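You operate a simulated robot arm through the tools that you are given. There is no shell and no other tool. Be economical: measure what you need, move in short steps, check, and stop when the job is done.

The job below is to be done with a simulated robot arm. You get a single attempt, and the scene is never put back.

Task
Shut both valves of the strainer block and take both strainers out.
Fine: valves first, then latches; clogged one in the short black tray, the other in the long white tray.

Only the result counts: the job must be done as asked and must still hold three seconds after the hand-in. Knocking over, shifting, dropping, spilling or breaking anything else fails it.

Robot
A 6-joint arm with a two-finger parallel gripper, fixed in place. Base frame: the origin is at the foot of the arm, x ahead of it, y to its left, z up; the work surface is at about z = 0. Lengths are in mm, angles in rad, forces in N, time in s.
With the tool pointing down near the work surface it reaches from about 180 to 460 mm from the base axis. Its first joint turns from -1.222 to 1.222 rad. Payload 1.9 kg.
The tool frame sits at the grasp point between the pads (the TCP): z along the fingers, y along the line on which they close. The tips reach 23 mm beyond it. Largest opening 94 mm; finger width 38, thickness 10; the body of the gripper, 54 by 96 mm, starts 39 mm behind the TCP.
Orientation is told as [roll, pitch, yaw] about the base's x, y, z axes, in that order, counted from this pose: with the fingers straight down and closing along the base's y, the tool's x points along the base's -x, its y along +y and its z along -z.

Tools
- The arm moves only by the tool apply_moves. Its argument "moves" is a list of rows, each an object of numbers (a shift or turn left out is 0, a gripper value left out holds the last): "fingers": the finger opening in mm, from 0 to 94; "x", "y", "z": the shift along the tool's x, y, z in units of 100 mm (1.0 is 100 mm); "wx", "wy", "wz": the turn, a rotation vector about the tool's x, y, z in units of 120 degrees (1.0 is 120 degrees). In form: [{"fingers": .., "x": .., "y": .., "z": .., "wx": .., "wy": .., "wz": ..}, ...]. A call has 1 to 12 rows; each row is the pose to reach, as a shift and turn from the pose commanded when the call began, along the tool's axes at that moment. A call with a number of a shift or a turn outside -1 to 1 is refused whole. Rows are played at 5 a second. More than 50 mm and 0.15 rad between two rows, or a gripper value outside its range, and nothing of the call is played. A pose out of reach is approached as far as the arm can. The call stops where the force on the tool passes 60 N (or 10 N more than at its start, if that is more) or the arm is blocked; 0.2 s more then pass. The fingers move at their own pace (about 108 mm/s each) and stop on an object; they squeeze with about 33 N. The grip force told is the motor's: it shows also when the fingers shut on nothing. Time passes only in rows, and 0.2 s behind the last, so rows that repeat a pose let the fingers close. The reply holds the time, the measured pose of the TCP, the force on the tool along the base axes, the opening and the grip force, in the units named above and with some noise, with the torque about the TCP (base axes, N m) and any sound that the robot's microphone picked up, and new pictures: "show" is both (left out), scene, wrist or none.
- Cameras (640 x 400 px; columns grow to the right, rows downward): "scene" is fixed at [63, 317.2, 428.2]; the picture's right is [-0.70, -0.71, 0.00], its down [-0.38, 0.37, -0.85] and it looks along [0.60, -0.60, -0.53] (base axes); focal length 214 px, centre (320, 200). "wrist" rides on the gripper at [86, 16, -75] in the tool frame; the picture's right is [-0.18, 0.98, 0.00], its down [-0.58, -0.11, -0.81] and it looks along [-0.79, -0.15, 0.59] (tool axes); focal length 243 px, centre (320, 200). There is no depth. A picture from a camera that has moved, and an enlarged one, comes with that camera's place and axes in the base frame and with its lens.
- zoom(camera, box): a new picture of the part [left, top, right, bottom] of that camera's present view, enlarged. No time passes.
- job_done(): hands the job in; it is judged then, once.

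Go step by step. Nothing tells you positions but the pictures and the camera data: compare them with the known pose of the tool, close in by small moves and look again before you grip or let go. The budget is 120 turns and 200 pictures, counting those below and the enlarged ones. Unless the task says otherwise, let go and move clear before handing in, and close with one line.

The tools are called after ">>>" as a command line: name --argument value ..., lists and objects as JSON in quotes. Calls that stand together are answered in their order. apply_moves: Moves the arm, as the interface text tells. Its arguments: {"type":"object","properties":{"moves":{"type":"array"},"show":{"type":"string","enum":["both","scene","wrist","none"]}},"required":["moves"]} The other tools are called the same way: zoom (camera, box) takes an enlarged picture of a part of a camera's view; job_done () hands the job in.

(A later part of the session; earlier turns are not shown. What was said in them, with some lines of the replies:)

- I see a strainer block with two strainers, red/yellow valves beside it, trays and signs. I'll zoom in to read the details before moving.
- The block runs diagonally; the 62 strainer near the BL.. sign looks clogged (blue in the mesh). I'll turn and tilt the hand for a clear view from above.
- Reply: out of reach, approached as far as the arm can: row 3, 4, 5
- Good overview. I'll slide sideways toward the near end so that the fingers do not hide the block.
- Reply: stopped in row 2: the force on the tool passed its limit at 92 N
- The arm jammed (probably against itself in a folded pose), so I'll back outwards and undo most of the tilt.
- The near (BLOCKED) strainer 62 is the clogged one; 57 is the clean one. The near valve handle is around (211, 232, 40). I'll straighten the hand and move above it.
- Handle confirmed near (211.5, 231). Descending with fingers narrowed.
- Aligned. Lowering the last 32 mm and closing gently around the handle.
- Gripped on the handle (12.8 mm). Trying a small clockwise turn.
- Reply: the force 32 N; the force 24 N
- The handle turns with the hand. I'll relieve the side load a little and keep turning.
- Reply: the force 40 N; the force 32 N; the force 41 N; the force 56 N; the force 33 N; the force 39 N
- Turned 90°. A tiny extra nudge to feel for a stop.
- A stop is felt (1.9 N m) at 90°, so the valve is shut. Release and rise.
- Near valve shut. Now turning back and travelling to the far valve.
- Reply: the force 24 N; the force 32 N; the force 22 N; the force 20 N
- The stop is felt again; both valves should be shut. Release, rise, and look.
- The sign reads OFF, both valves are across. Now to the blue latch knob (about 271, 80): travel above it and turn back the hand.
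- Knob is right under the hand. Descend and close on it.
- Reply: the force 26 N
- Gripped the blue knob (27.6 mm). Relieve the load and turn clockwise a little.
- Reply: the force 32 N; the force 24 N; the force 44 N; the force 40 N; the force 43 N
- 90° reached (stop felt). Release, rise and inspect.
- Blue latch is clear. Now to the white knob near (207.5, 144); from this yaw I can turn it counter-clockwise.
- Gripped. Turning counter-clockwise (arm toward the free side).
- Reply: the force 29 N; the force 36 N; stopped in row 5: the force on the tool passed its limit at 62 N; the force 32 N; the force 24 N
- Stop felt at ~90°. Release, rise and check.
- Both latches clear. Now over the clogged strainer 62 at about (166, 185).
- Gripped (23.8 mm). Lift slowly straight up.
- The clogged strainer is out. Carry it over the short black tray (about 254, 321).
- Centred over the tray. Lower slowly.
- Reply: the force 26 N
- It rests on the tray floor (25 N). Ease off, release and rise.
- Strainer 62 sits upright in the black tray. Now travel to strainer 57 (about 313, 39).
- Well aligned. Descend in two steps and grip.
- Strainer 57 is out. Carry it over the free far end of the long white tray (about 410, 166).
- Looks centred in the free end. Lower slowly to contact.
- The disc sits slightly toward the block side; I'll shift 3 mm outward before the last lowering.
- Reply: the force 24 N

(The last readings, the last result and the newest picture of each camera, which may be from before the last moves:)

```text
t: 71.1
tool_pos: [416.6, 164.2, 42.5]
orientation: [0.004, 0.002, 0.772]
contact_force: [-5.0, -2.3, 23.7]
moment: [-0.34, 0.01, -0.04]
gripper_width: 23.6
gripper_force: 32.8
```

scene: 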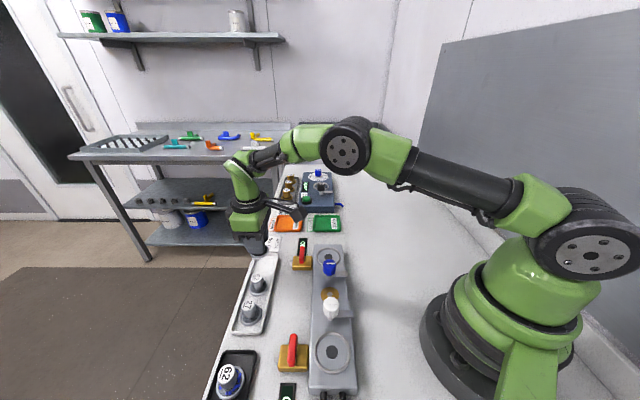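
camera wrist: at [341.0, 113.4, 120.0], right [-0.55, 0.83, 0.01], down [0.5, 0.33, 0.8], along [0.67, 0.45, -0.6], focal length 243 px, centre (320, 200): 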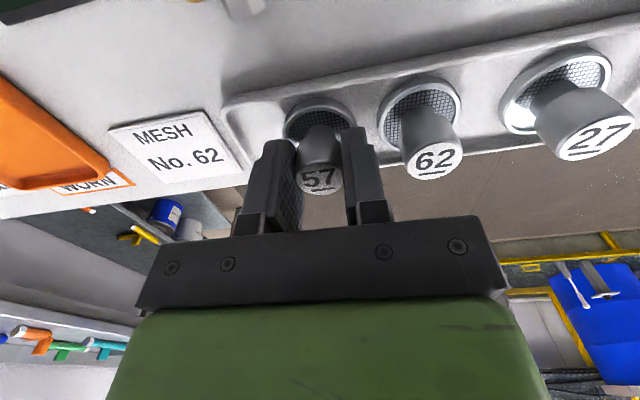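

Firmly on the floor of the tray. Ease off, release, rise.

>>> apply_moves --moves '[{"z": -0.007}, {"z": -0.007, "fingers": 40}, {"z": -0.007, "fingers": 40}, {"z": -0.3}, {"z": -0.7}, {"z": -1.0}]' --show "both"

>>> zoom --camera "scene" --box '[190, 210, 370, 400]'

```text
t: 72.5
tool_pos: [416.3, 164.9, 141.9]
orientation: [0.008, 0.004, 0.771]
contact_force: [-0.7, -0.3, 0.6]
moment: [-0.01, 0.02, -0.03]
gripper_width: 40.0
gripper_force: 0.1
camera wrist: at [344.0, 116.1, 217.2], right [-0.55, 0.83, 0.01], down [0.5, 0.33, 0.8], along [0.67, 0.45, -0.6], focal length 243 px, centre (320, 200)
```

scene: 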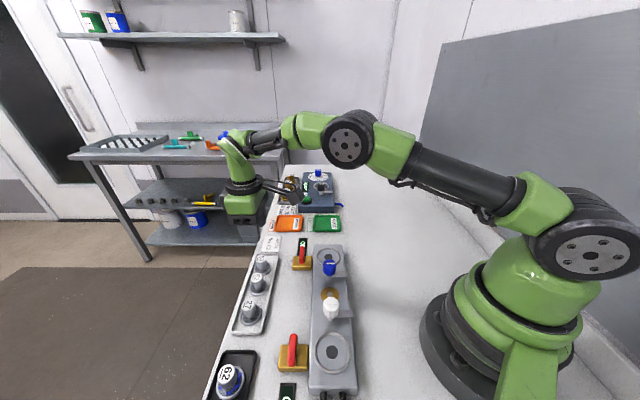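
wrist: 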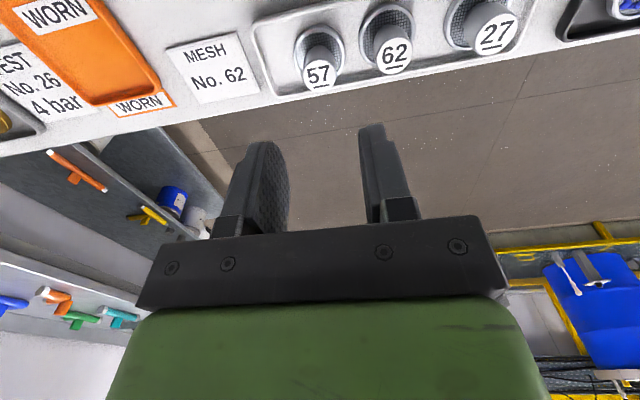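

```text
2.11 times, centred on (280, 305) of scene
camera zoom: at [63.0, 317.2, 428.2], right [-0.7, -0.71, 0.0], down [-0.38, 0.37, -0.85], along [0.6, -0.6, -0.53], focal length 452 px, centre (404, -21)
```

zoom: 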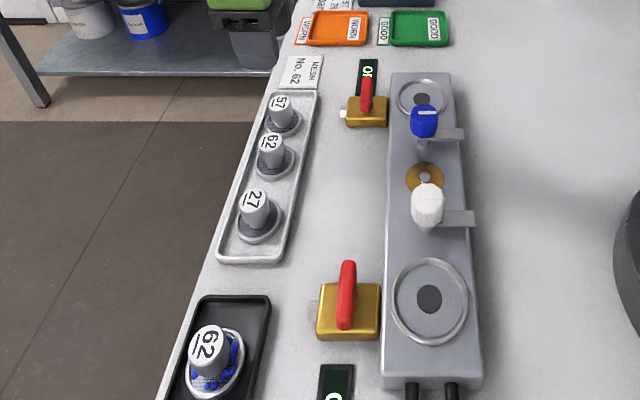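

Both valves are shut, both latches open. The clogged 62 stands in the black tray, the 57 in the white tray, and the hand is clear, so I'm handing in.

>>> job_done

```text
The job is handed in.
```

The job is handed in: both valves are shut, the clogged strainer (62) is in the short black tray, and the other one (57) is in the long white tray.
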